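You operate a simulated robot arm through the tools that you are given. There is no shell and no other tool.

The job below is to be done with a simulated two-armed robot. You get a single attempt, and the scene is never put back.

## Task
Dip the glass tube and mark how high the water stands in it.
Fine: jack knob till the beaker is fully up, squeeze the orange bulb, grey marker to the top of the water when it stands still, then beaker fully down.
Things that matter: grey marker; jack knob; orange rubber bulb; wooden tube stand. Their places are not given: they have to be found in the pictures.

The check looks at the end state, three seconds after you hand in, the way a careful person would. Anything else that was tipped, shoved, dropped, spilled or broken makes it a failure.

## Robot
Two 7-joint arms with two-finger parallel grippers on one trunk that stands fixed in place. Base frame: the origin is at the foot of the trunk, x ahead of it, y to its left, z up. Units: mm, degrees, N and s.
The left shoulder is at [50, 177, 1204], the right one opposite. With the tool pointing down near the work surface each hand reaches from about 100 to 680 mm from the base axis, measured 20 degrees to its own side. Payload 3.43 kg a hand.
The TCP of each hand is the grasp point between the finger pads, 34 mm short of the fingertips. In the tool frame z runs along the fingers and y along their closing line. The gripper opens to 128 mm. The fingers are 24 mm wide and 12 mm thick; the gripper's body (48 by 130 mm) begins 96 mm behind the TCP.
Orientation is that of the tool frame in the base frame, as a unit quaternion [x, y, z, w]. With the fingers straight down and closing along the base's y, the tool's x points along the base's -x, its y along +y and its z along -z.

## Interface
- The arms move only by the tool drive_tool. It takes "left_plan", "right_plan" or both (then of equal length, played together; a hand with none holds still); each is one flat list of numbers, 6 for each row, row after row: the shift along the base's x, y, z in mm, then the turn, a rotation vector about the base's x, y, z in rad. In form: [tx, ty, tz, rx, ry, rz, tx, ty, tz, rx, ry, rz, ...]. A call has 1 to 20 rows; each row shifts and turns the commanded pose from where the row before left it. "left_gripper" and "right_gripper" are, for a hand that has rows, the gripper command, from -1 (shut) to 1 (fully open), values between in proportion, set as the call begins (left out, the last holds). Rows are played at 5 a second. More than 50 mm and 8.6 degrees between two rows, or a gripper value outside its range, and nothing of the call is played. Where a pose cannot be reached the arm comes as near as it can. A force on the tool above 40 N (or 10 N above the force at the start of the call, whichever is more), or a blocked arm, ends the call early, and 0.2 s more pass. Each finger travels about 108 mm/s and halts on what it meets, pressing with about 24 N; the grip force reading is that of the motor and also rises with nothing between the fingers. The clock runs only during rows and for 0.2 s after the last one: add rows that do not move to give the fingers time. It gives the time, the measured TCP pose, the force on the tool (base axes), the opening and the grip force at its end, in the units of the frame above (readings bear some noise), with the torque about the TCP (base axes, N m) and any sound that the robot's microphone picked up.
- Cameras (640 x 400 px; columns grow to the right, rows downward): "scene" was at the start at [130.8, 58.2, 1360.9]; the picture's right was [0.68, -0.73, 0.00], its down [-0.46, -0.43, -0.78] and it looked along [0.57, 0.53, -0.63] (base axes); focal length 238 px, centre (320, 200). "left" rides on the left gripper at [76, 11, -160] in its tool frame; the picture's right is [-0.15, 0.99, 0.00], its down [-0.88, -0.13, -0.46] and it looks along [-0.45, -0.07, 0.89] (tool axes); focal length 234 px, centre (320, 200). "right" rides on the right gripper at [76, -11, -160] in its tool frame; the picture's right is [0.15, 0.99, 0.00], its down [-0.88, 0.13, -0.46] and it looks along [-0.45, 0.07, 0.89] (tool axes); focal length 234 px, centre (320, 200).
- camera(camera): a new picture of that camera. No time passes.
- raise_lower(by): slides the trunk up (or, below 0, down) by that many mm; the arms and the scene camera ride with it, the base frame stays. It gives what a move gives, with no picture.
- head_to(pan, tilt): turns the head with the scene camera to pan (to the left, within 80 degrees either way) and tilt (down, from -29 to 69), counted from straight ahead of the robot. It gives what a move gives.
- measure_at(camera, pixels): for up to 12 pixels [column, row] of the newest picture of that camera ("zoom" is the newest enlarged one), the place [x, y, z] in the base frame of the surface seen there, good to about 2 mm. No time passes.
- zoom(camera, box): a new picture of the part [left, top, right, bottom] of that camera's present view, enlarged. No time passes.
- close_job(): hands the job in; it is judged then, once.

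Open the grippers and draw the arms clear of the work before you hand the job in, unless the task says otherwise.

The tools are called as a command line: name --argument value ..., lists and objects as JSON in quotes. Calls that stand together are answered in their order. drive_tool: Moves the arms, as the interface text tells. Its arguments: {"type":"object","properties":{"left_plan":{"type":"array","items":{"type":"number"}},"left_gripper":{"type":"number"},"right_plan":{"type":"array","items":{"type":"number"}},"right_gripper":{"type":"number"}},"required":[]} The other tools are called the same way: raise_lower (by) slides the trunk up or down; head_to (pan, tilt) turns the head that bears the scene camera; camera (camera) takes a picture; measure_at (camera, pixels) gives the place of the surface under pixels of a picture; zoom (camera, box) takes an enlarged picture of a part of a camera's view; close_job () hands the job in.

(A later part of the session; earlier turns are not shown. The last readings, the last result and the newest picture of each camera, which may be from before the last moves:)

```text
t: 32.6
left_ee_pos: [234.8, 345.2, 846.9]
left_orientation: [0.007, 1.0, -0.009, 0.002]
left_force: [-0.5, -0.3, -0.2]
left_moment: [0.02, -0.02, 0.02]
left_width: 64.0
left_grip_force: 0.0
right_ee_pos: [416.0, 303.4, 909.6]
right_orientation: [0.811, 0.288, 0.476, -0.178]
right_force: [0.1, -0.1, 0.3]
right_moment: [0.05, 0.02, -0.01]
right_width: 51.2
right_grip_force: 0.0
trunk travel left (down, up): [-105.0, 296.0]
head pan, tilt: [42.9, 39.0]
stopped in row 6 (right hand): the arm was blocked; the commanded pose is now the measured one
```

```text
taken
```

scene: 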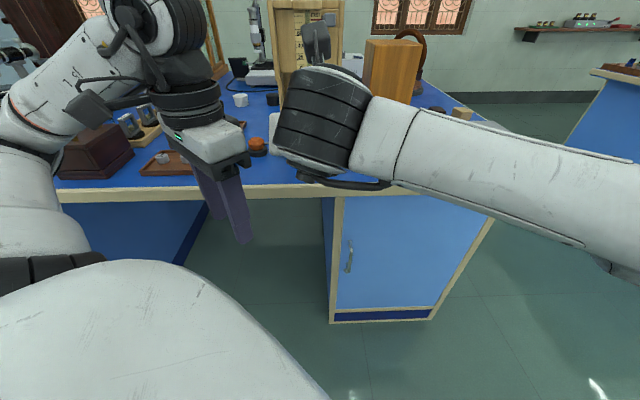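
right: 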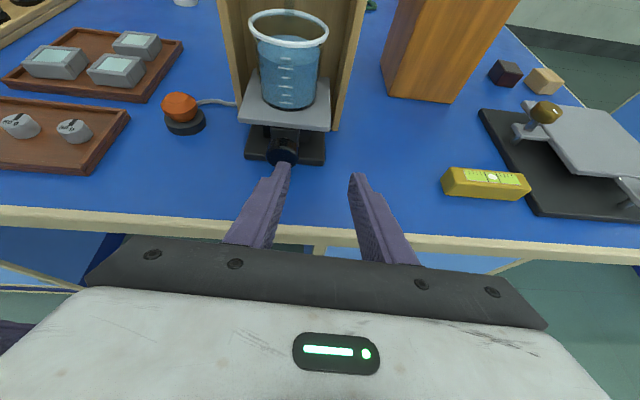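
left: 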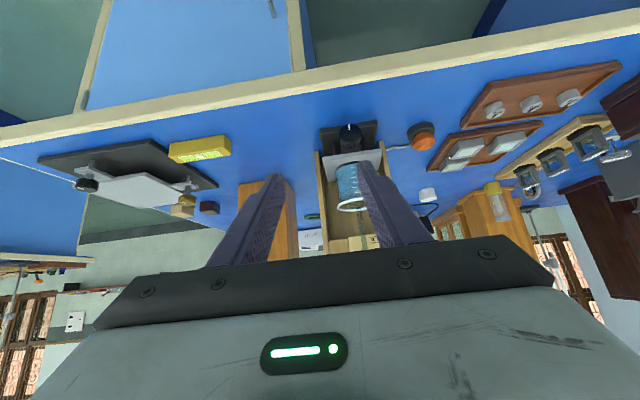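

The right hand's left end is getting near the left gripper (around (245,150) in the picture), which may be the blockage. I move the left hand away to the left.

drive_tool --left_plan '[-5, 28, 0, 0, 0, 0, -5, 28, 0, 0, 0, 0, -5, 28, 0, 0, 0, 0, -5, 28, 0, 0, 0, 0, -5, 28, 0, 0, 0, 0]'

camera --camera "scene"

```text
t: 33.9
left_ee_pos: [272.3, 394.6, 842.2]
left_orientation: [0.008, 1.0, -0.012, 0.006]
left_force: [0.4, 0.4, -0.7]
left_moment: [0.01, 0.02, 0.01]
left_width: 63.8
left_grip_force: 0.2
left hand out of reach, approached as far as the arm can: row 1, 2, 3, 4, 5
right_ee_pos: [415.7, 303.9, 908.2]
right_orientation: [0.811, 0.289, 0.476, -0.178]
right_force: [-0.5, -0.2, -0.4]
right_moment: [-0.02, -0.01, 0.03]
right_width: 50.9
right_grip_force: 0.0
trunk travel left (down, up): [-105.0, 296.0]
head pan, tilt: [42.9, 39.0]
```

```text
taken
```

scene: 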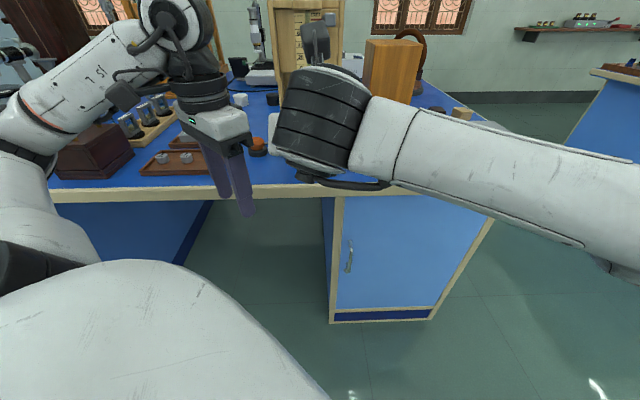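

The left hand moved to (272,395,842), which leaves more room. I retry the sideways shift of the right hand.

drive_tool --right_plan '[-6, 6, 0, 0, 0, 0, -6, 6, 0, 0, 0, 0, -6, 6, 0, 0, 0, 0, -6, 6, 0, 0, 0, 0, 0, 0, 0, 0, 0, 0, 0, 0, 0, 0, 0, 0]'

camera --camera "scene"

```text
t: 35.5
left_ee_pos: [272.4, 393.3, 842.3]
left_orientation: [0.008, 1.0, -0.012, 0.006]
left_force: [-0.3, -0.7, -0.1]
left_moment: [0.0, 0.04, 0.0]
left_width: 64.0
left_grip_force: 0.0
right_ee_pos: [435.2, 299.2, 915.1]
right_orientation: [0.824, 0.254, 0.477, -0.171]
right_force: [-0.1, 0.4, 0.0]
right_moment: [0.01, -0.03, -0.01]
right_width: 51.2
right_grip_force: 0.0
right hand out of reach, approached as far as the arm can: row 4
trunk travel left (down, up): [-105.0, 296.0]
head pan, tilt: [42.9, 39.0]
stopped in row 6 (right hand): the arm was blocked; the commanded pose is now the measured one
```

```text
taken
```

scene: 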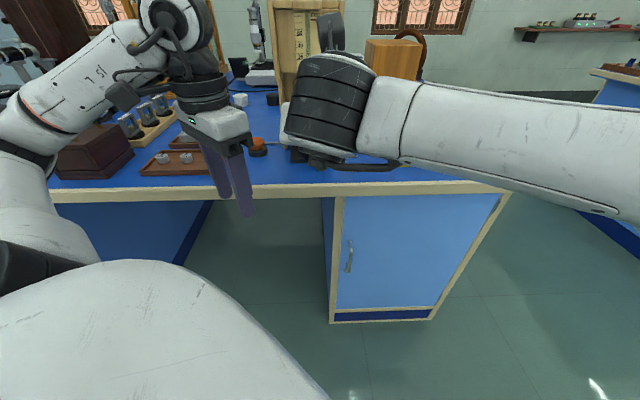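

It again slides the wrong way, so a joint limit is at work. I measure the present forearm line.

measure_at --camera "scene" --pixels '[[320, 100], [340, 60], [380, 120], [420, 120], [480, 130], [540, 145], [600, 160], [635, 180], [310, 150], [330, 35], [400, 90], [600, 110]]'

```text
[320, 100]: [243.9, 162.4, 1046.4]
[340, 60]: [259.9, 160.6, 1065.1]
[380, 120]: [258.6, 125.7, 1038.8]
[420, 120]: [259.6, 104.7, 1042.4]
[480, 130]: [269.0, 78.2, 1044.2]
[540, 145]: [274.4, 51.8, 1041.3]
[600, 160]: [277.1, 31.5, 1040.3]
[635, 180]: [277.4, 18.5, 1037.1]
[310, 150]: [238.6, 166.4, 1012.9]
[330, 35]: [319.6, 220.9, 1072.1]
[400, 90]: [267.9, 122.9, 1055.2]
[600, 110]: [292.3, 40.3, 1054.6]
```

The right wrist's bend is again about 63°, which looks like a joint limit. I measure the left arm's forearm to compare its bend.

measure_at --camera "scene" --pixels '[[30, 110], [60, 90], [90, 70], [120, 55], [150, 40], [185, 20], [200, 80], [205, 100], [215, 125], [20, 130], [30, 210], [160, 70]]'

```text
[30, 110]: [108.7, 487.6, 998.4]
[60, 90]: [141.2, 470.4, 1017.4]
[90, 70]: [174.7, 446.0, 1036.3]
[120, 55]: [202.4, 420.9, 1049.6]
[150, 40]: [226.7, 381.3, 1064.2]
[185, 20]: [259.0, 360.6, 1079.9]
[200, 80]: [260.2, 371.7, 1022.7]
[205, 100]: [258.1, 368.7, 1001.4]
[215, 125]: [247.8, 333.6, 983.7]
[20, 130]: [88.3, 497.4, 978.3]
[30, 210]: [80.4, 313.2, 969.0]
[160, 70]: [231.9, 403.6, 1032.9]
```

The left forearm shows a comfortable 112° bend, so the left arm at the original trunk height is the better one for the knob, using fingers pointing steeply down. I back the right hand off to the right first, then raise the trunk.

drive_tool --right_plan '[-10, -25, 5, 0, 0, 0, -10, -25, 5, 0, 0, 0, -10, -25, 5, 0, 0, 0, -10, -25, 5, 0, 0, 0, -10, -30, 5, 0, 0, 0, -10, -30, 5, 0, 0, 0]'

camera --camera "scene"

```text
t: 36.9
left_ee_pos: [272.8, 394.1, 842.2]
left_orientation: [0.009, 1.0, -0.012, 0.006]
left_force: [-0.1, 0.0, -0.2]
left_moment: [0.01, -0.01, 0.03]
left_width: 64.3
left_grip_force: 0.1
right_ee_pos: [374.8, 141.6, 941.6]
right_orientation: [0.823, 0.257, 0.477, -0.172]
right_force: [-0.5, -0.4, 0.2]
right_moment: [-0.01, -0.01, 0.01]
right_width: 50.9
right_grip_force: 0.1
trunk travel left (down, up): [-105.0, 296.0]
head pan, tilt: [42.9, 39.0]
```

```text
taken
```

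scene: 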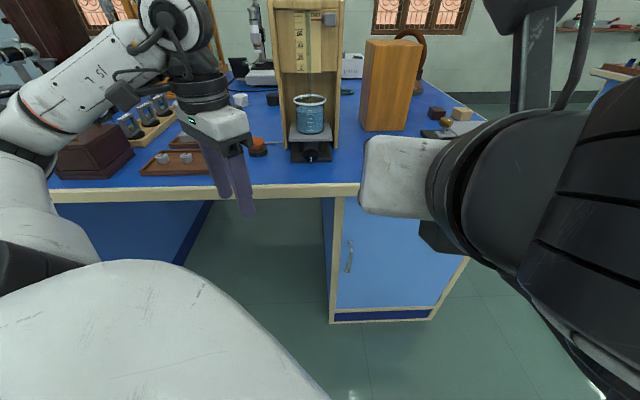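

Both hands are clear of everything, so I raise the trunk by 200 mm.

raise_lower --by 200

camera --camera "scene"

camera --camera "right"

```text
t: 39.0
left_ee_pos: [273.1, 393.9, 1042.6]
left_orientation: [0.007, 1.0, -0.013, 0.006]
left_force: [-0.9, -0.7, 0.2]
left_moment: [0.0, 0.0, 0.02]
left_width: 64.1
left_grip_force: 0.0
right_ee_pos: [374.7, 141.8, 1142.2]
right_orientation: [0.823, 0.257, 0.477, -0.171]
right_force: [0.7, 1.0, -0.2]
right_moment: [0.0, 0.03, 0.02]
right_width: 51.1
right_grip_force: 0.0
trunk travel left (down, up): [-305.0, 96.0]
head pan, tilt: [42.9, 39.0]
```

```text
taken
```

scene: 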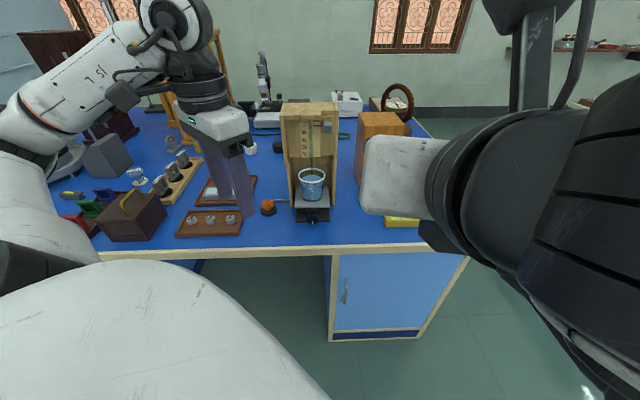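

```text
taken
```

right: 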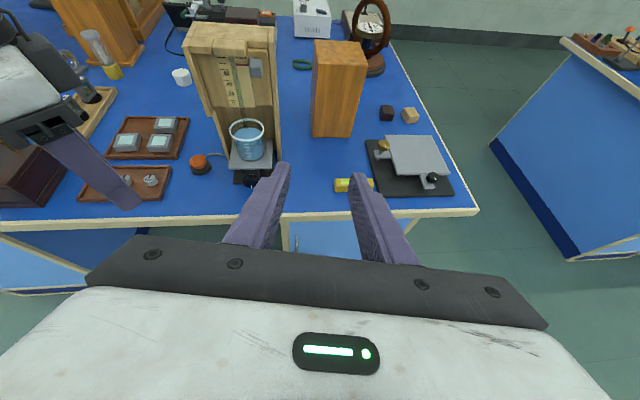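

The right-hand camera now gives a fine overview. I move the right hand further right and lower as a viewing post, while the left hand goes to a 45° pose in front of the knob (s≈540, z≈880).

drive_tool --left_plan '[12, -3.9, -13.6, 0, 0, 0.1309, 12, -3.9, -13.6, 0, 0, 0.1309, 12, -3.9, -13.6, 0, 0, 0.1309, 12, -3.9, -13.6, 0, 0, 0.1309, 12, -3.9, -13.6, 0, 0, 0.1309, 12, -3.9, -13.6, 0, 0, 0.1309, 12, -3.9, -13.6, 0.0926, -0.0926, 0, 12, -3.9, -13.6, 0.0926, -0.0926, 0, 12, -3.9, -13.6, 0.0926, -0.0926, 0, 12, -3.9, -13.6, 0.0926, -0.0926, 0, 12, -3.9, -13.6, 0.0926, -0.0926, 0, 12, -3.9, -13.6, 0.0926, -0.0926, 0]' --right_plan '[4, -12, -8, 0, 0, 0, 4, -12, -8, 0, 0, 0, 4, -12, -8, 0, 0, 0, 4, -12, -8, 0, 0, 0, 4, -12, -8, 0, 0, 0, 4, -12, -8, 0, 0, 0, 4, -12, -8, 0, 0, 0, 4, -12, -8, 0, 0, 0, 4, -12, -8, 0, 0, 0, 4, -12, -8, 0, 0, 0, 4, -12, -8, 0, 0, 0, 4, -12, -8, 0, 0, 0]'

camera --camera "scene"

camera --camera "right"

camera --camera "left"

```text
t: 41.6
left_ee_pos: [417.3, 346.9, 879.7]
left_orientation: [-0.341, 0.855, 0.141, 0.363]
left_force: [-0.5, 0.1, 0.7]
left_moment: [-0.01, -0.03, 0.02]
left_width: 63.8
left_grip_force: 0.0
right_ee_pos: [423.5, -4.4, 1045.5]
right_orientation: [0.823, 0.257, 0.477, -0.172]
right_force: [-0.2, -0.5, -1.1]
right_moment: [0.01, 0.04, 0.01]
right_width: 51.5
right_grip_force: 0.2
trunk travel left (down, up): [-305.0, 96.0]
head pan, tilt: [42.9, 39.0]
```

```text
taken
```

scene: 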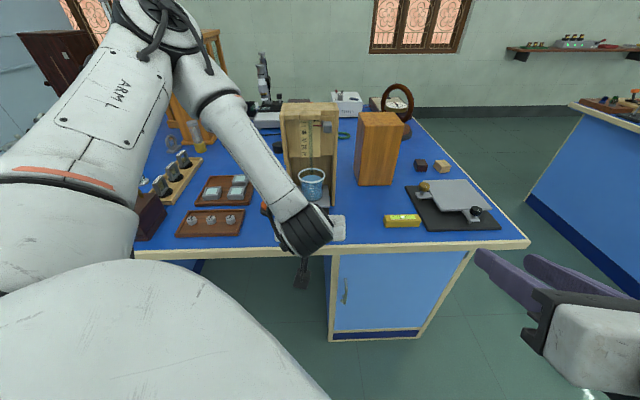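

```text
taken
```

right: 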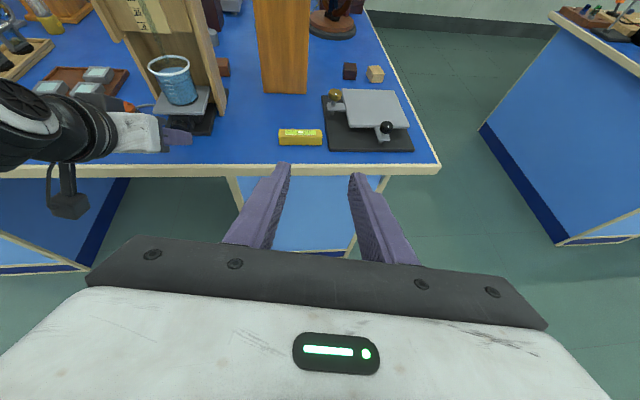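

```text
taken
```

left: 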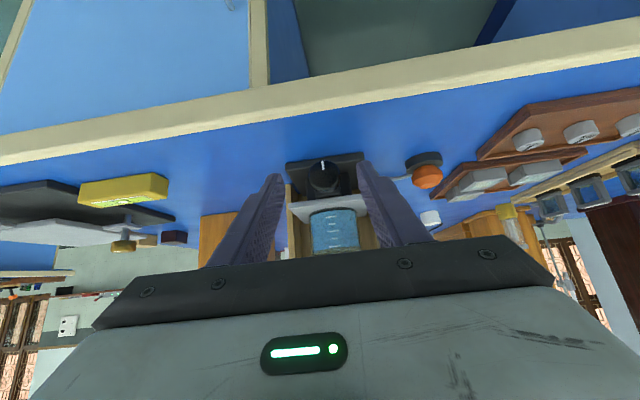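

The left hand reached the pose exactly, with the knob centred between its fingers at (322,180). I now try to tilt it fully level here (still 35 mm short of the knob).

drive_tool --left_plan '[0, 0, -6, 0.0926, -0.0926, 0, 0, 0, -6, 0.0926, -0.0926, 0, 0, 0, -6, 0.0926, -0.0926, 0, 0, 0, -6, 0.0926, -0.0926, 0, 0, 0, -6, 0.0926, -0.0926, 0, 0, 0, -6, 0.0926, -0.0926, 0]'

camera --camera "left"

camera --camera "scene"

```text
t: 43.0
left_ee_pos: [448.6, 435.8, 955.1]
left_orientation: [-0.255, 0.655, 0.268, 0.659]
left_force: [0.1, -0.5, -0.1]
left_moment: [0.02, -0.02, 0.01]
left_width: 64.0
left_grip_force: 0.0
left hand out of reach, approached as far as the arm can: row 2, 3, 4, 5, 6
right_ee_pos: [422.9, -3.3, 1044.9]
right_orientation: [0.823, 0.257, 0.477, -0.172]
right_force: [-0.5, 0.1, -0.6]
right_moment: [0.01, -0.06, -0.01]
right_width: 51.2
right_grip_force: 0.1
trunk travel left (down, up): [-305.0, 96.0]
head pan, tilt: [42.9, 39.0]
```

```text
taken
```

left: 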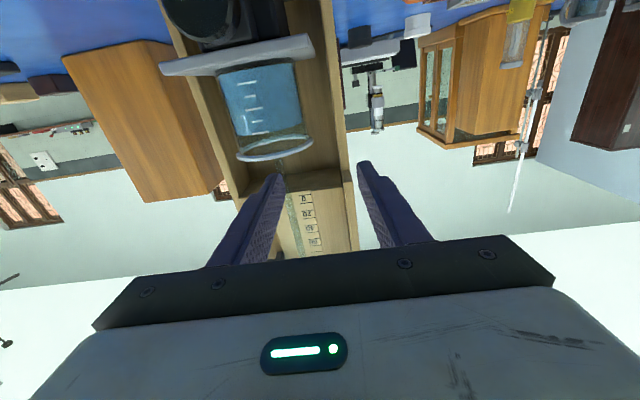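

```text
taken
```

scene: 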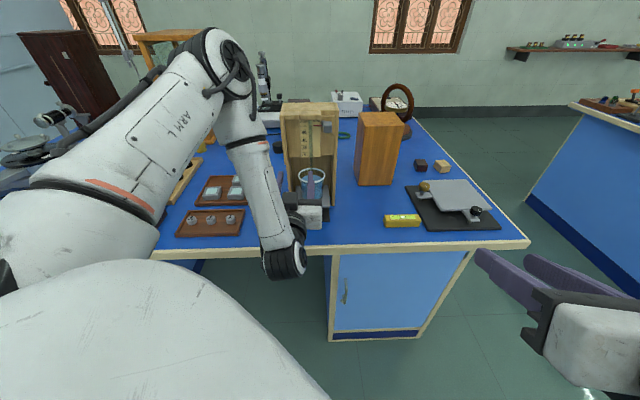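

Level was out of reach and the hand drifted up and in to (449,436,955), close over the beaker rim, without touching. I reverse those rows exactly to bring it back.

drive_tool --left_plan '[0, 0, 6, -0.0926, 0.0926, 0, 0, 0, 6, -0.0926, 0.0926, 0, 0, 0, 6, -0.0926, 0.0926, 0, 0, 0, 6, -0.0926, 0.0926, 0, 0, 0, 6, -0.0926, 0.0926, 0, 0, 0, 6, -0.0926, 0.0926, 0]'

camera --camera "left"

camera --camera "scene"

```text
t: 44.4
left_ee_pos: [447.0, 434.2, 990.3]
left_orientation: [-0.342, 0.856, 0.14, 0.361]
left_force: [-0.2, -1.0, -0.3]
left_moment: [-0.02, 0.01, 0.01]
left_width: 64.0
left_grip_force: 0.1
right_ee_pos: [422.3, -3.0, 1045.4]
right_orientation: [0.823, 0.258, 0.476, -0.172]
right_force: [0.1, -0.2, -0.8]
right_moment: [-0.04, -0.03, 0.0]
right_width: 51.0
right_grip_force: 0.2
trunk travel left (down, up): [-305.0, 96.0]
head pan, tilt: [42.9, 39.0]
```

```text
taken
```

left: 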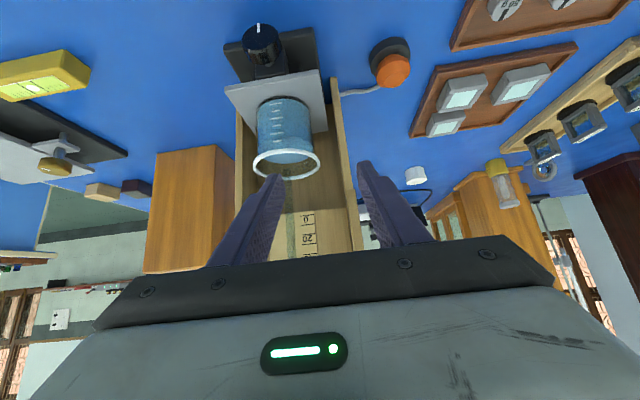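

```text
taken
```

scene: 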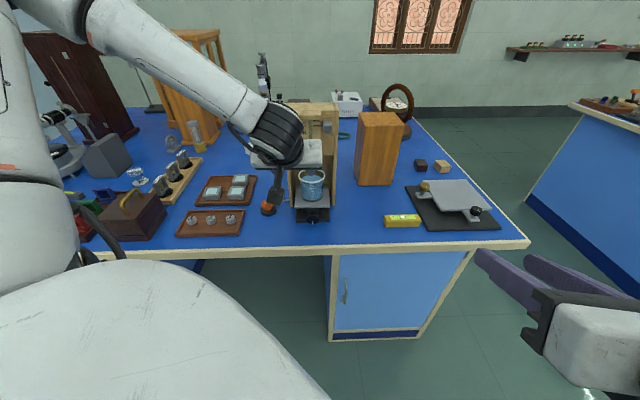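

Nothing was touched, and the arm is now in a different elbow posture that leaves the view open. I back off 80 mm from the stand, then go down and sideways to (417,347,880).

drive_tool --left_plan '[-20, -20, 0, 0, 0, 0, -20, -20, 0, 0, 0, 0, -19, -19, 0, 0, 0, 0, 6, -6, -22, 0, 0, 0, 6, -6, -22, 0, 0, 0, 6, -6, -22, 0, 0, 0, 6, -6, -22, 0, 0, 0, 5, -4, -22, 0, 0, 0]'

camera --camera "left"

camera --camera "scene"

```text
t: 46.2
left_ee_pos: [430.2, 349.5, 879.4]
left_orientation: [-0.341, 0.856, 0.141, 0.362]
left_force: [-0.3, 0.7, -0.9]
left_moment: [0.02, 0.02, -0.01]
left_width: 63.9
left_grip_force: 0.0
left hand out of reach, approached as far as the arm can: row 3
right_ee_pos: [423.4, -2.0, 1045.4]
right_orientation: [0.823, 0.257, 0.477, -0.172]
right_force: [0.1, -0.3, 0.3]
right_moment: [-0.01, 0.02, 0.04]
right_width: 51.4
right_grip_force: 0.2
trunk travel left (down, up): [-305.0, 96.0]
head pan, tilt: [42.9, 39.0]
```

```text
taken
```

left: 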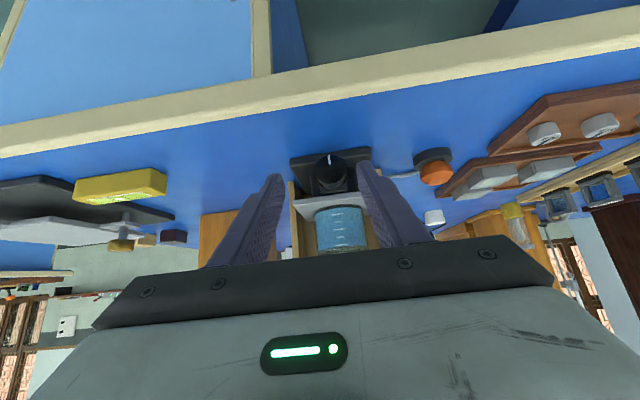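

```text
taken
```

scene: 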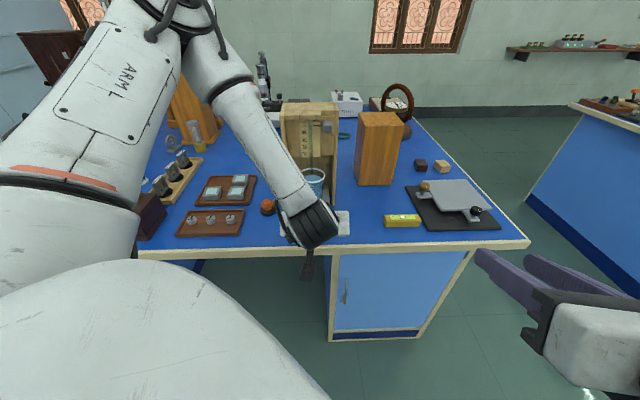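

Here the 45° pose is fine. Before gripping, I test in free air how far the hand can swing about the knob's axis direction: first +32°.

drive_tool --left_plan '[-3, 3, 0, 0.099, 0.099, 0, -3, 3, 0, 0.099, 0.099, 0, 0, 0, 0, 0.099, 0.099, 0, 0, 0, 0, 0.099, 0.099, 0]'

camera --camera "left"

```text
t: 47.2
left_ee_pos: [422.9, 361.3, 885.4]
left_orientation: [-0.229, 0.866, 0.369, 0.246]
left_force: [0.1, 1.0, -0.2]
left_moment: [-0.03, 0.02, 0.01]
left_width: 64.3
left_grip_force: 0.0
left hand out of reach, approached as far as the arm can: row 4
right_ee_pos: [422.0, -3.8, 1046.2]
right_orientation: [0.823, 0.256, 0.478, -0.171]
right_force: [0.3, 0.6, 0.1]
right_moment: [0.01, -0.01, -0.01]
right_width: 51.0
right_grip_force: 0.0
trunk travel left (down, up): [-305.0, 96.0]
head pan, tilt: [42.9, 39.0]
```

```text
taken
```

left: 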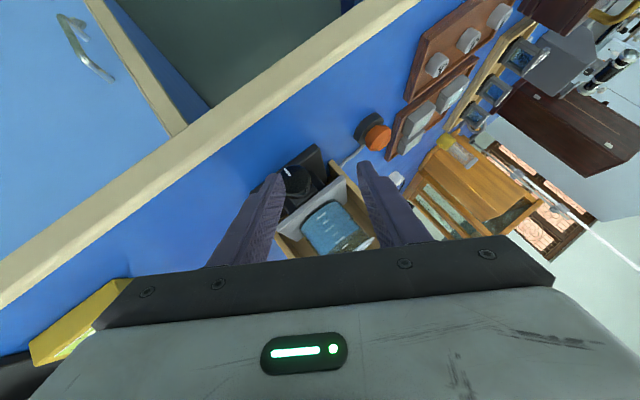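

About +27° is the limit on that side (hand to the right). I swing back and test the other direction, to about −45°.

drive_tool --left_plan '[0, 0, 0, -0.099, -0.099, 0, 0, 0, 0, -0.099, -0.099, 0, 0, 0, 0, -0.099, -0.099, 0, 0, 0, 0, -0.099, -0.099, 0, 0, 0, 0, -0.099, -0.099, 0, 0, 0, 0, -0.099, -0.099, 0, 0, 0, 0, -0.099, -0.099, 0, 0, 0, 0, -0.099, -0.099, 0, 0, 0, 0, -0.099, -0.099, 0]'

camera --camera "left"

camera --camera "scene"

```text
t: 49.2
left_ee_pos: [433.1, 370.9, 916.9]
left_orientation: [-0.427, 0.782, -0.098, 0.444]
left_force: [-0.4, 0.3, -0.4]
left_moment: [-0.01, -0.03, -0.03]
left_width: 64.1
left_grip_force: 0.1
left hand out of reach, approached as far as the arm can: row 7, 8, 9
right_ee_pos: [424.3, -3.0, 1044.8]
right_orientation: [0.823, 0.257, 0.477, -0.172]
right_force: [-0.3, 0.4, 0.7]
right_moment: [-0.01, -0.01, 0.0]
right_width: 51.5
right_grip_force: 0.0
trunk travel left (down, up): [-305.0, 96.0]
head pan, tilt: [42.9, 39.0]
```

```text
taken
```

left: 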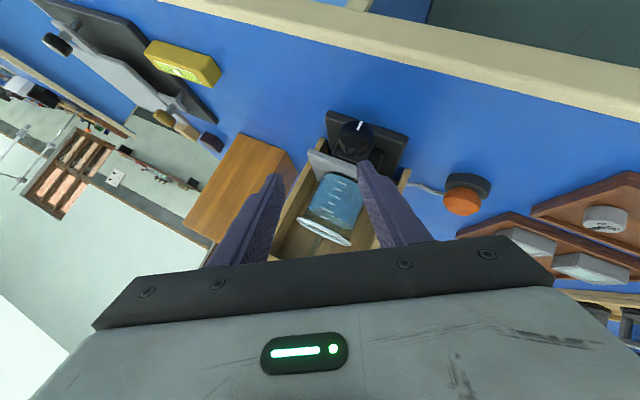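

```text
taken
```

scene: 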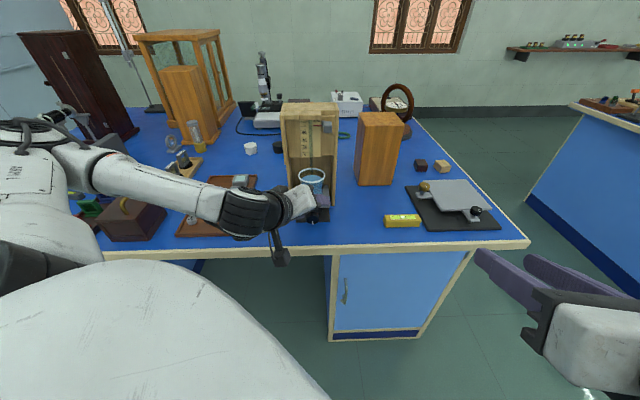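

The left arm only swings ±22° this way, too little. Geometry suggests the right arm, nearly stretched from the highest trunk position, would need only a 43° wrist bend to point level at the knob and could then roll freely. I return the left hand to its parked pose on the left.

drive_tool --left_plan '[-14.3, 8.9, 11.3, 0.0212, 0.0959, -0.0922, -14.3, 8.9, 11.3, 0.0212, 0.0959, -0.0922, -14.3, 8.9, 11.3, 0.0212, 0.0959, -0.0922, -14.3, 8.9, 11.3, 0.0212, 0.0959, -0.0922, -14.3, 8.9, 11.3, 0.0212, 0.0959, -0.0922, -14.3, 8.9, 11.3, 0.0212, 0.0959, -0.0922, -14.3, 8.9, 11.3, 0.0212, 0.0959, -0.0922, -14.3, 8.9, 11.3, 0.0212, 0.0959, -0.0922, -14.3, 8.9, 11.3, 0.0212, 0.0959, -0.0922, -14.3, 8.9, 11.3, 0.0212, 0.0959, -0.0922]'

camera --camera "scene"

```text
t: 51.4
left_ee_pos: [301.3, 458.0, 1022.9]
left_orientation: [-0.022, 0.999, -0.004, 0.022]
left_force: [-0.9, 0.6, 0.4]
left_moment: [0.01, 0.04, -0.02]
left_width: 63.9
left_grip_force: 0.1
left hand out of reach, approached as far as the arm can: row 1, 10
right_ee_pos: [423.8, -2.3, 1045.1]
right_orientation: [0.823, 0.257, 0.477, -0.171]
right_force: [0.0, 0.3, 0.3]
right_moment: [0.02, 0.01, 0.02]
right_width: 51.0
right_grip_force: 0.0
trunk travel left (down, up): [-305.0, 96.0]
head pan, tilt: [42.9, 39.0]
```

```text
taken
```

scene: 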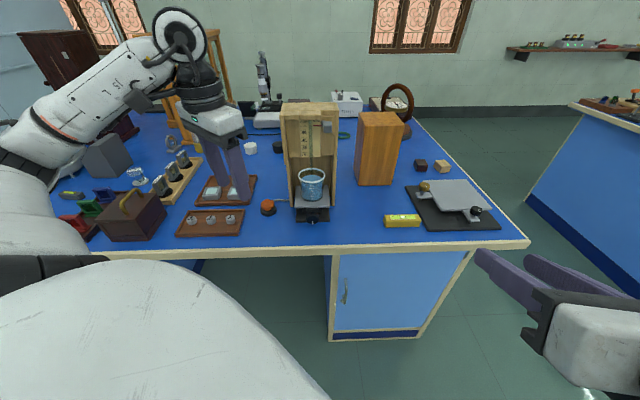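

Left hand is parked. I raise the trunk by 95 mm to nearly its top.

raise_lower --by 95

```text
t: 52.7
left_ee_pos: [302.0, 457.6, 1119.5]
left_orientation: [-0.025, 0.999, -0.005, 0.024]
left_force: [0.6, 0.3, -0.4]
left_moment: [0.01, -0.02, -0.01]
left_width: 63.8
left_grip_force: 0.1
right_ee_pos: [422.7, -3.4, 1139.9]
right_orientation: [0.823, 0.257, 0.477, -0.171]
right_force: [0.8, 0.3, 0.7]
right_moment: [-0.02, -0.01, 0.01]
right_width: 51.3
right_grip_force: 0.1
trunk travel left (down, up): [-400.0, 1.0]
head pan, tilt: [42.9, 39.0]
```

Now I bring the right hand to a point in front of the knob (s≈500, z≈900) at the 30° tilt with the arm stretched.

drive_tool --right_plan '[-3.5, 32.2, -24, -0.0037, -0.0012, 0.0158, -3.5, 32.2, -24, -0.0037, -0.0012, 0.0158, -3.5, 32.2, -24, -0.0037, -0.0012, 0.0158, -3.5, 32.2, -24, -0.0037, -0.0012, 0.0158, -3.5, 32.2, -24, -0.0037, -0.0012, 0.0158, -3.5, 32.2, -24, -0.0037, -0.0012, 0.0158, -3.5, 32.2, -24, -0.0037, -0.0012, 0.0158, -3.5, 32.2, -24, -0.0037, -0.0012, 0.0158, -3.5, 32.2, -24, -0.0037, -0.0012, 0.0158, -3.5, 32.2, -24, -0.0037, -0.0012, 0.0158]'

camera --camera "scene"

camera --camera "right"

```text
t: 55.1
left_ee_pos: [301.9, 457.6, 1119.6]
left_orientation: [-0.023, 0.999, -0.004, 0.025]
left_force: [0.4, 0.5, 0.0]
left_moment: [0.03, -0.03, -0.05]
left_width: 64.1
left_grip_force: 0.0
right_ee_pos: [435.1, 280.1, 929.7]
right_orientation: [0.809, 0.311, 0.467, -0.173]
right_force: [0.0, -0.6, -0.2]
right_moment: [0.01, 0.03, -0.01]
right_width: 51.1
right_grip_force: 0.0
right hand out of reach, approached as far as the arm can: row 9, 10
trunk travel left (down, up): [-400.0, 1.0]
head pan, tilt: [42.9, 39.0]
stopped in row 10 (right hand): the arm was blocked; the commanded pose is now the measured one
```

```text
taken
```

scene: 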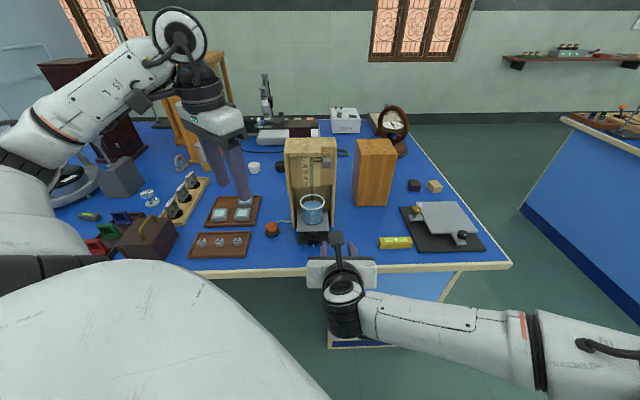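

```text
taken
```

right: 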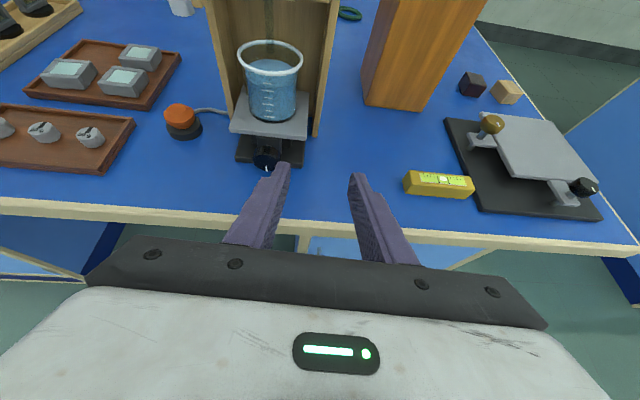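

Limited again at (435,280,930). I measure the forearm once more to learn what limits it.

measure_at --camera "scene" --pixels '[[342, 292], [365, 310], [400, 318], [440, 326], [480, 333], [510, 340], [545, 350], [600, 360], [345, 320], [340, 250], [440, 300], [635, 350]]'

```text
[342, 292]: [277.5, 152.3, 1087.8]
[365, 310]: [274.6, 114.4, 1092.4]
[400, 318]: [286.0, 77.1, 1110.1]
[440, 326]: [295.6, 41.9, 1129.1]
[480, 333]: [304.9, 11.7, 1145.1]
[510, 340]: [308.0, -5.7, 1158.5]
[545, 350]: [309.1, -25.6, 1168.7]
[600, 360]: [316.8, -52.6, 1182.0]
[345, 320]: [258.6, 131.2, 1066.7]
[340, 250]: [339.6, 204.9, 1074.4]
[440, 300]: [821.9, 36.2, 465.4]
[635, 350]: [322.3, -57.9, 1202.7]
```

I zoom on both arms to understand their joints better before choosing the posture.

zoom --camera "scene" --box '[0, 0, 260, 200]'

zoom --camera "scene" --box '[290, 220, 640, 400]'

```text
2.00 times, centred on (130, 100) of scene
```

zoom: 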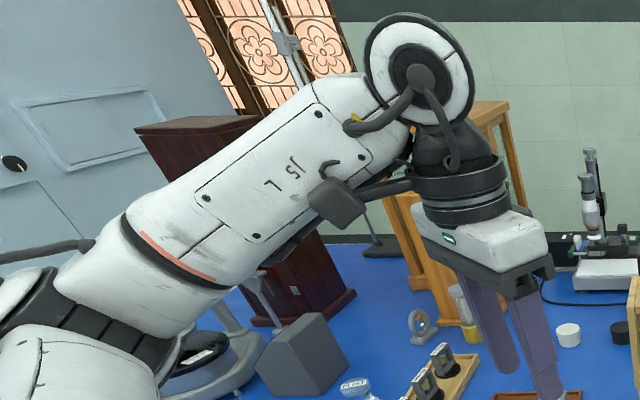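

```text
1.83 times, centred on (465, 310) of scene
```

zoom: 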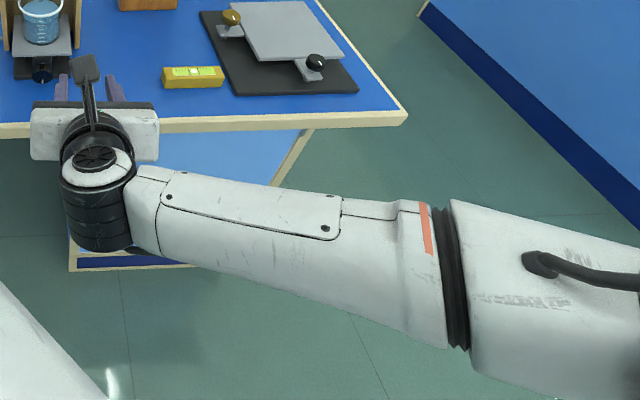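

The linkage is clear now: forearm "J5", wrist disc J6, hand roll J7. The right arm fails because its elbow can't go further inward; lowering the shoulder to about 1000 mm, heading the hand about 54° and approaching the knob from the right should work. First I move the right hand up and right while taking that heading.

drive_tool --right_plan '[8.1, -18.8, 21.2, 0, 0, 0, 8.1, -18.8, 21.2, 0, 0, 0, 8.1, -18.8, 21.2, 0.0448, -0.0383, 0.0356, 8.1, -18.8, 21.2, 0.0448, -0.0383, 0.0356, 8.1, -18.8, 21.2, 0.0448, -0.0383, 0.0356, 8.1, -18.8, 21.2, 0.0448, -0.0383, 0.0356, 8.1, -18.8, 21.2, 0.0448, -0.0383, 0.0356, 8.1, -18.8, 21.2, 0.0448, -0.0383, 0.0356]'

camera --camera "scene"

```text
t: 56.9
left_ee_pos: [301.5, 457.1, 1119.9]
left_orientation: [-0.023, 0.999, -0.004, 0.024]
left_force: [-0.6, 0.5, 0.7]
left_moment: [0.06, -0.01, 0.01]
left_width: 63.9
left_grip_force: 0.1
right_ee_pos: [511.9, 137.8, 1077.1]
right_orientation: [0.734, 0.339, 0.528, -0.26]
right_force: [-0.6, 0.4, 0.3]
right_moment: [-0.04, 0.02, 0.01]
right_width: 51.1
right_grip_force: 0.0
right hand out of reach, approached as far as the arm can: row 3, 4, 5, 6
trunk travel left (down, up): [-400.0, 1.0]
head pan, tilt: [42.9, 39.0]
```

```text
taken
```

scene: 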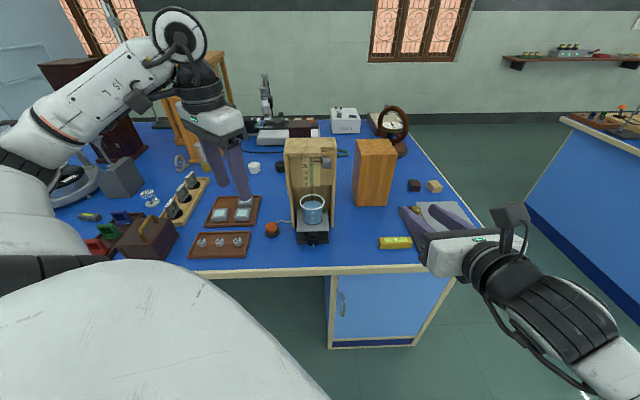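

The right hand now has a straighter posture at (512,138,1077), in front of the table edge. I lower the trunk by 230 mm.

raise_lower --by -230

camera --camera "scene"

```text
t: 59.3
left_ee_pos: [300.4, 458.0, 889.4]
left_orientation: [-0.025, 0.999, -0.004, 0.024]
left_force: [0.0, -0.1, 0.2]
left_moment: [0.0, -0.01, 0.01]
left_width: 64.0
left_grip_force: 0.0
right_ee_pos: [512.7, 137.8, 846.6]
right_orientation: [0.734, 0.339, 0.528, -0.259]
right_force: [0.3, -0.9, 0.8]
right_moment: [0.0, 0.0, 0.04]
right_width: 51.2
right_grip_force: 0.1
trunk travel left (down, up): [-170.0, 231.0]
head pan, tilt: [42.9, 39.0]
```

```text
taken
```

scene: 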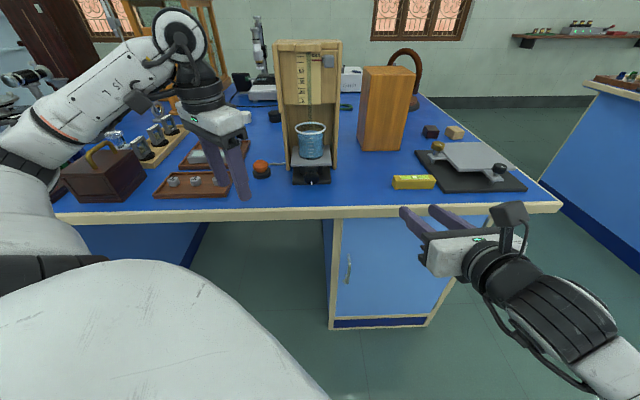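

The right hand is at (513,138,847) with the shoulder near 999 mm. I move it left toward the knob front (s≈555, t≈60), trimming to a 54° heading and 10° downward pitch.

drive_tool --right_plan '[-11.1, 30.3, 0.7, 0.0134, -0.0147, 0.0083, -11.1, 30.3, 0.7, 0.0134, -0.0147, 0.0083, -11.1, 30.3, 0.7, 0.0134, -0.0147, 0.0083, -11.1, 30.3, 0.7, 0.0134, -0.0147, 0.0083, -11.1, 30.3, 0.7, 0.0134, -0.0147, 0.0083, -11.1, 30.3, 0.7, 0.0134, -0.0147, 0.0083, -11.1, 30.3, 0.7, 0.0134, -0.0147, 0.0083]'

camera --camera "scene"

camera --camera "right"

```text
t: 60.5
left_ee_pos: [301.9, 457.6, 889.2]
left_orientation: [-0.023, 0.999, -0.003, 0.025]
left_force: [-0.3, 0.1, 0.1]
left_moment: [-0.01, 0.0, -0.01]
left_width: 64.4
left_grip_force: 0.0
right_ee_pos: [541.1, 161.9, 794.3]
right_orientation: [0.71, 0.379, 0.56, -0.198]
right_force: [-0.1, -0.4, -0.2]
right_moment: [0.02, 0.03, 0.03]
right_width: 51.5
right_grip_force: 0.0
right hand out of reach, approached as far as the arm can: row 2, 3, 4, 5
trunk travel left (down, up): [-170.0, 231.0]
head pan, tilt: [42.9, 39.0]
stopped in row 5 (right hand): the arm was blocked; the commanded pose is now the measured one
```

```text
taken
```

scene: 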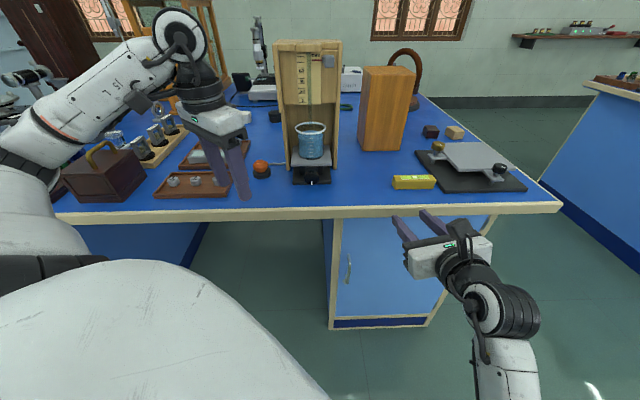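

```text
taken
```

right: 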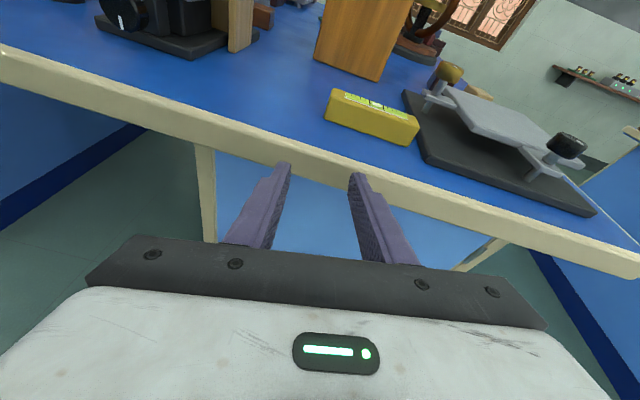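

The hand dipped to z=794, with its fingertips only about 10 mm before the table edge. I back it away from the edge and up at once, then measure.

drive_tool --right_plan '[-10, -10, 0, 0, 0, 0, -10, -10, 5, 0, 0, 0, -10, -10, 20, 0, 0, 0, 0, 0, 20, 0, 0, 0, 0, 0, 20, 0, 0, 0]'

camera --camera "scene"

measure_at --camera "scene" --pixels '[[480, 300], [500, 350], [505, 380], [520, 300], [450, 260], [490, 395]]'

```text
t: 61.7
left_ee_pos: [300.5, 457.3, 889.2]
left_orientation: [-0.023, 0.999, -0.004, 0.026]
left_force: [-0.1, 0.1, -0.3]
left_moment: [-0.01, 0.01, 0.02]
left_width: 63.9
left_grip_force: 0.1
right_ee_pos: [510.5, 131.8, 860.5]
right_orientation: [0.709, 0.38, 0.559, -0.199]
right_force: [0.3, 0.7, 0.9]
right_moment: [0.02, 0.0, -0.03]
right_width: 51.1
right_grip_force: 0.0
trunk travel left (down, up): [-170.0, 231.0]
head pan, tilt: [42.9, 39.0]
```

```text
taken
```

scene: 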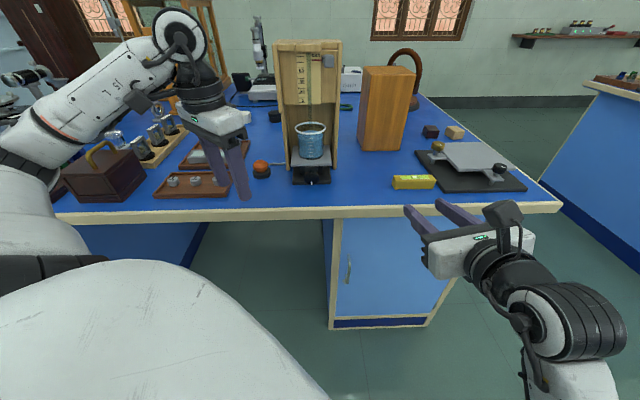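

```text
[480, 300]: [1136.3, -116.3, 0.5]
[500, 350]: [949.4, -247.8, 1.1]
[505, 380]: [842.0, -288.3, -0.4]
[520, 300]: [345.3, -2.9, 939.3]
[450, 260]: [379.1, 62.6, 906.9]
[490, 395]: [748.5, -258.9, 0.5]
```

The right arm posture is not suited. I'll use the left hand from above as a wrench instead: fingers steeply down either side of the knob, swinging about its axis. First I raise the trunk back up.

raise_lower --by 230

camera --camera "right"

```text
t: 64.1
left_ee_pos: [302.3, 457.4, 1118.4]
left_orientation: [-0.023, 0.999, -0.004, 0.023]
left_force: [0.1, 0.0, 0.8]
left_moment: [-0.02, 0.0, -0.02]
left_width: 63.8
left_grip_force: 0.1
right_ee_pos: [511.0, 132.2, 1089.5]
right_orientation: [0.709, 0.38, 0.559, -0.2]
right_force: [0.1, -0.1, 0.4]
right_moment: [0.03, 0.04, 0.04]
right_width: 51.3
right_grip_force: 0.1
trunk travel left (down, up): [-400.0, 1.0]
head pan, tilt: [42.9, 39.0]
```

```text
taken
```

right: 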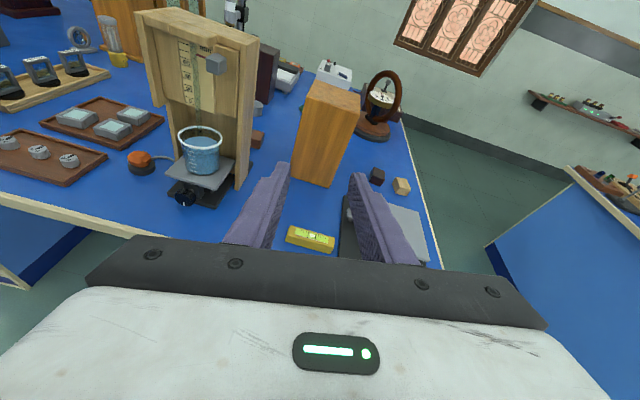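

The right camera sees the stand well from here, so that hand stays as observer. I bring the left hand down toward the knob with yaw 45° and a 15° forward lean, stopping short in front of the stand.

drive_tool --left_plan '[14.4, -10.3, -14.8, 0, 0, 0.1233, 14.4, -10.3, -14.8, 0, 0, 0.1233, 14.4, -10.3, -14.8, 0, 0, 0.1233, 14.4, -10.3, -14.8, 0, 0, 0.1233, 14.4, -10.3, -14.8, 0, 0, 0.1233, 14.4, -10.3, -14.8, 0, 0, 0.1233, 14.4, -10.3, -14.8, 0.0765, -0.0765, 0, 14.4, -10.3, -14.8, 0.0765, -0.0765, 0]' --left_gripper -0.28

camera --camera "left"

camera --camera "right"

```text
t: 65.9
left_ee_pos: [418.2, 375.5, 998.2]
left_orientation: [-0.379, 0.916, 0.046, 0.124]
left_force: [0.5, -0.5, 0.5]
left_moment: [0.05, 0.04, -0.02]
left_width: 46.1
left_grip_force: 0.1
right_ee_pos: [510.8, 131.4, 1089.9]
right_orientation: [0.71, 0.378, 0.56, -0.199]
right_force: [0.3, -0.6, 0.5]
right_moment: [0.03, -0.02, 0.01]
right_width: 51.2
right_grip_force: 0.0
trunk travel left (down, up): [-400.0, 1.0]
head pan, tilt: [42.9, 39.0]
```

```text
taken
```

left: 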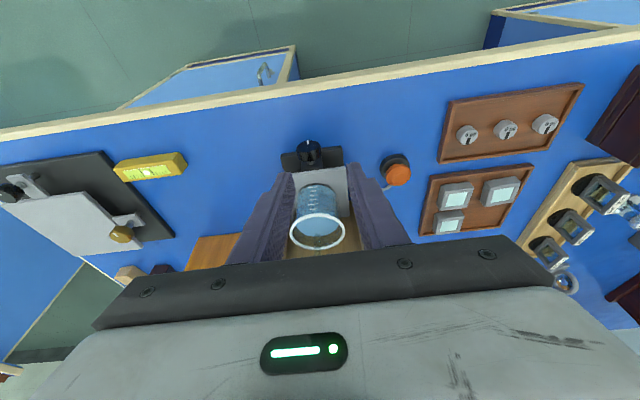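

```text
taken
```

right: 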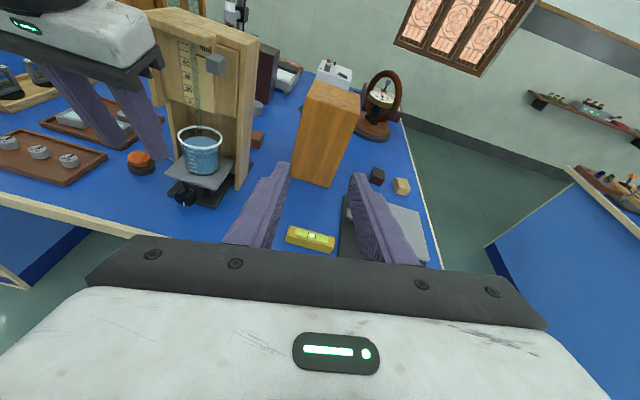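

The pose is exact. Now in free air I test the swing about the knob-axis direction: −48° first (hand to the left).

drive_tool --left_plan '[0, 0, 0, -0.099, -0.099, 0, 0, 0, 0, -0.099, -0.099, 0, 0, 0, 0, -0.099, -0.099, 0, 0, 0, 0, -0.099, -0.099, 0, 0, 0, 0, -0.099, -0.099, 0, 0, 0, 0, -0.099, -0.099, 0]'

```text
t: 67.3
left_ee_pos: [417.3, 376.4, 1000.1]
left_orientation: [-0.396, 0.814, -0.331, 0.268]
left_force: [0.0, 0.1, -0.4]
left_moment: [0.0, 0.01, 0.01]
left_width: 46.1
left_grip_force: 0.0
right_ee_pos: [510.7, 130.9, 1089.6]
right_orientation: [0.71, 0.379, 0.559, -0.198]
right_force: [-0.9, 0.6, -0.2]
right_moment: [0.02, 0.01, -0.03]
right_width: 50.9
right_grip_force: 0.1
trunk travel left (down, up): [-400.0, 1.0]
head pan, tilt: [42.9, 39.0]
```

The −48° swing was reached with no complaint. I continue to −80° to see how far it goes.

drive_tool --left_plan '[0, 0, 0, -0.099, -0.099, 0, 0, 0, 0, -0.099, -0.099, 0, 0, 0, 0, -0.099, -0.099, 0, 0, 0, 0, -0.099, -0.099, 0]'

camera --camera "right"

camera --camera "scene"

```text
t: 68.3
left_ee_pos: [417.1, 375.4, 1000.5]
left_orientation: [-0.367, 0.665, -0.555, 0.34]
left_force: [0.2, -0.5, -0.2]
left_moment: [-0.01, -0.01, 0.02]
left_width: 46.1
left_grip_force: 0.0
right_ee_pos: [510.7, 130.8, 1089.1]
right_orientation: [0.71, 0.379, 0.56, -0.199]
right_force: [-0.4, 0.1, 0.4]
right_moment: [0.05, 0.0, 0.04]
right_width: 51.2
right_grip_force: 0.0
trunk travel left (down, up): [-400.0, 1.0]
head pan, tilt: [42.9, 39.0]
```

```text
taken
```

right: 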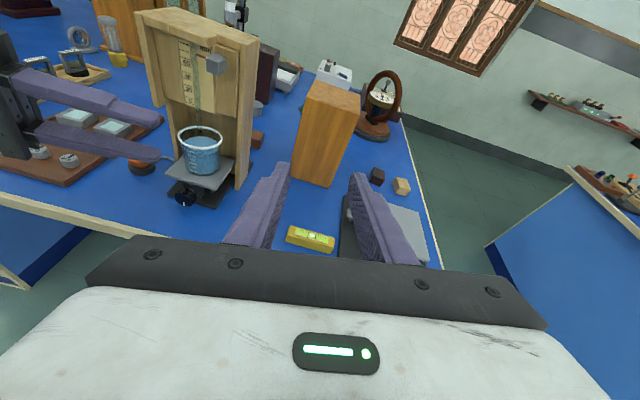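

```text
taken
```

scene: 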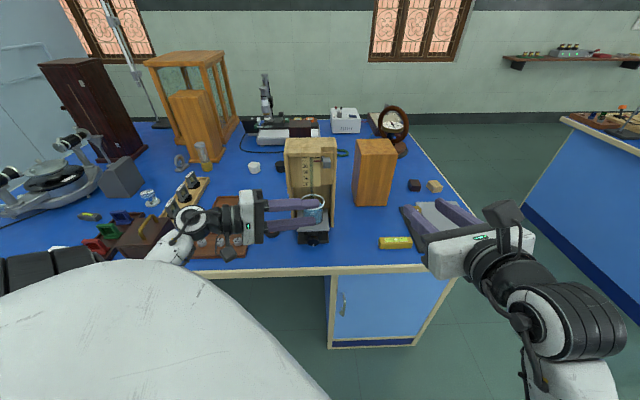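

−80° works too: the forearm now comes low from the left and all views are open. From this posture I try yawing the hand toward the knob's axis direction (+40° about vertical).

drive_tool --left_plan '[0, 0, 0, 0, 0, 0.14, 0, 0, 0, 0, 0, 0.14, 0, 0, 0, 0, 0, 0.14, 0, 0, 0, 0, 0, 0.14, 0, 0, 0, 0, 0, 0.14]'

camera --camera "scene"

```text
t: 69.5
left_ee_pos: [417.5, 376.0, 1002.2]
left_orientation: [0.552, -0.525, 0.393, -0.515]
left_force: [-0.2, 0.4, 0.1]
left_moment: [-0.02, 0.0, -0.05]
left_width: 46.3
left_grip_force: 0.0
right_ee_pos: [511.1, 132.8, 1090.5]
right_orientation: [0.71, 0.379, 0.56, -0.198]
right_force: [-0.5, -0.3, -0.2]
right_moment: [0.01, 0.02, -0.02]
right_width: 51.1
right_grip_force: 0.1
trunk travel left (down, up): [-400.0, 1.0]
head pan, tilt: [42.9, 39.0]
```

```text
taken
```

scene: 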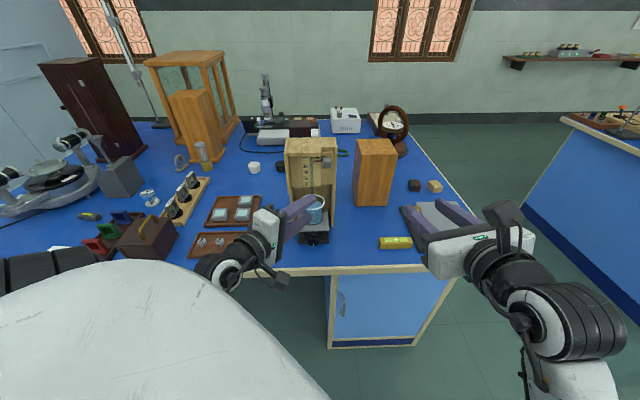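

That worked too: the fingers now head 9° with only 9° downward pitch. I yaw a further 36° to line up with the knob axis.

drive_tool --left_plan '[0, 0, 0, 0, 0, 0.126, 0, 0, 0, 0, 0, 0.126, 0, 0, 0, 0, 0, 0.126, 0, 0, 0, 0, 0, 0.126, 0, 0, 0, 0, 0, 0.126]'

camera --camera "scene"

camera --camera "left"

```text
t: 70.0
left_ee_pos: [425.5, 387.6, 1023.2]
left_orientation: [-0.521, 0.536, -0.341, 0.571]
left_force: [-0.8, -0.1, -0.3]
left_moment: [0.01, -0.02, -0.03]
left_width: 46.0
left_grip_force: 0.0
left hand out of reach, approached as far as the arm can: row 2
right_ee_pos: [510.8, 132.6, 1090.2]
right_orientation: [0.71, 0.379, 0.56, -0.198]
right_force: [-0.3, 0.4, -0.3]
right_moment: [0.0, -0.03, -0.03]
right_width: 51.2
right_grip_force: 0.0
trunk travel left (down, up): [-400.0, 1.0]
head pan, tilt: [42.9, 39.0]
stopped in row 2 (left hand): the arm was blocked; the commanded pose is now the measured one
```

```text
taken
```

scene: 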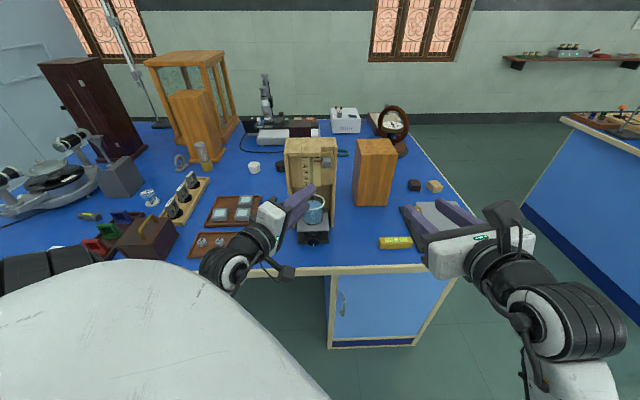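

```text
taken
```

left: 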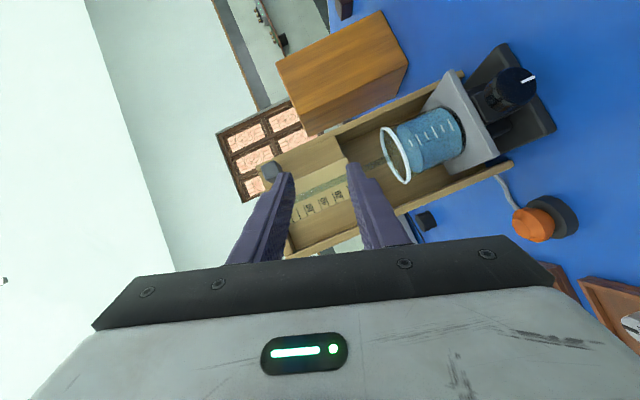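

The limit here is a heading of about 13°. The θ=75° wrench pose with swings from +30° to −60° is good enough. Before gripping I get the knob's centre more exactly from a zoom of the right camera.

zoom --camera "right" --box '[150, 110, 260, 220]'

```text
3.64 times, centred on (205, 165) of right
```

zoom: 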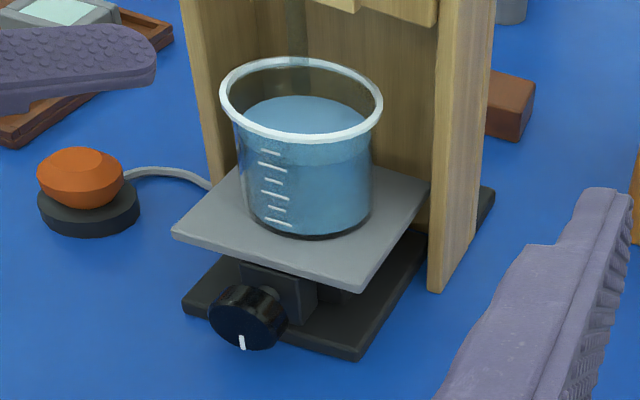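

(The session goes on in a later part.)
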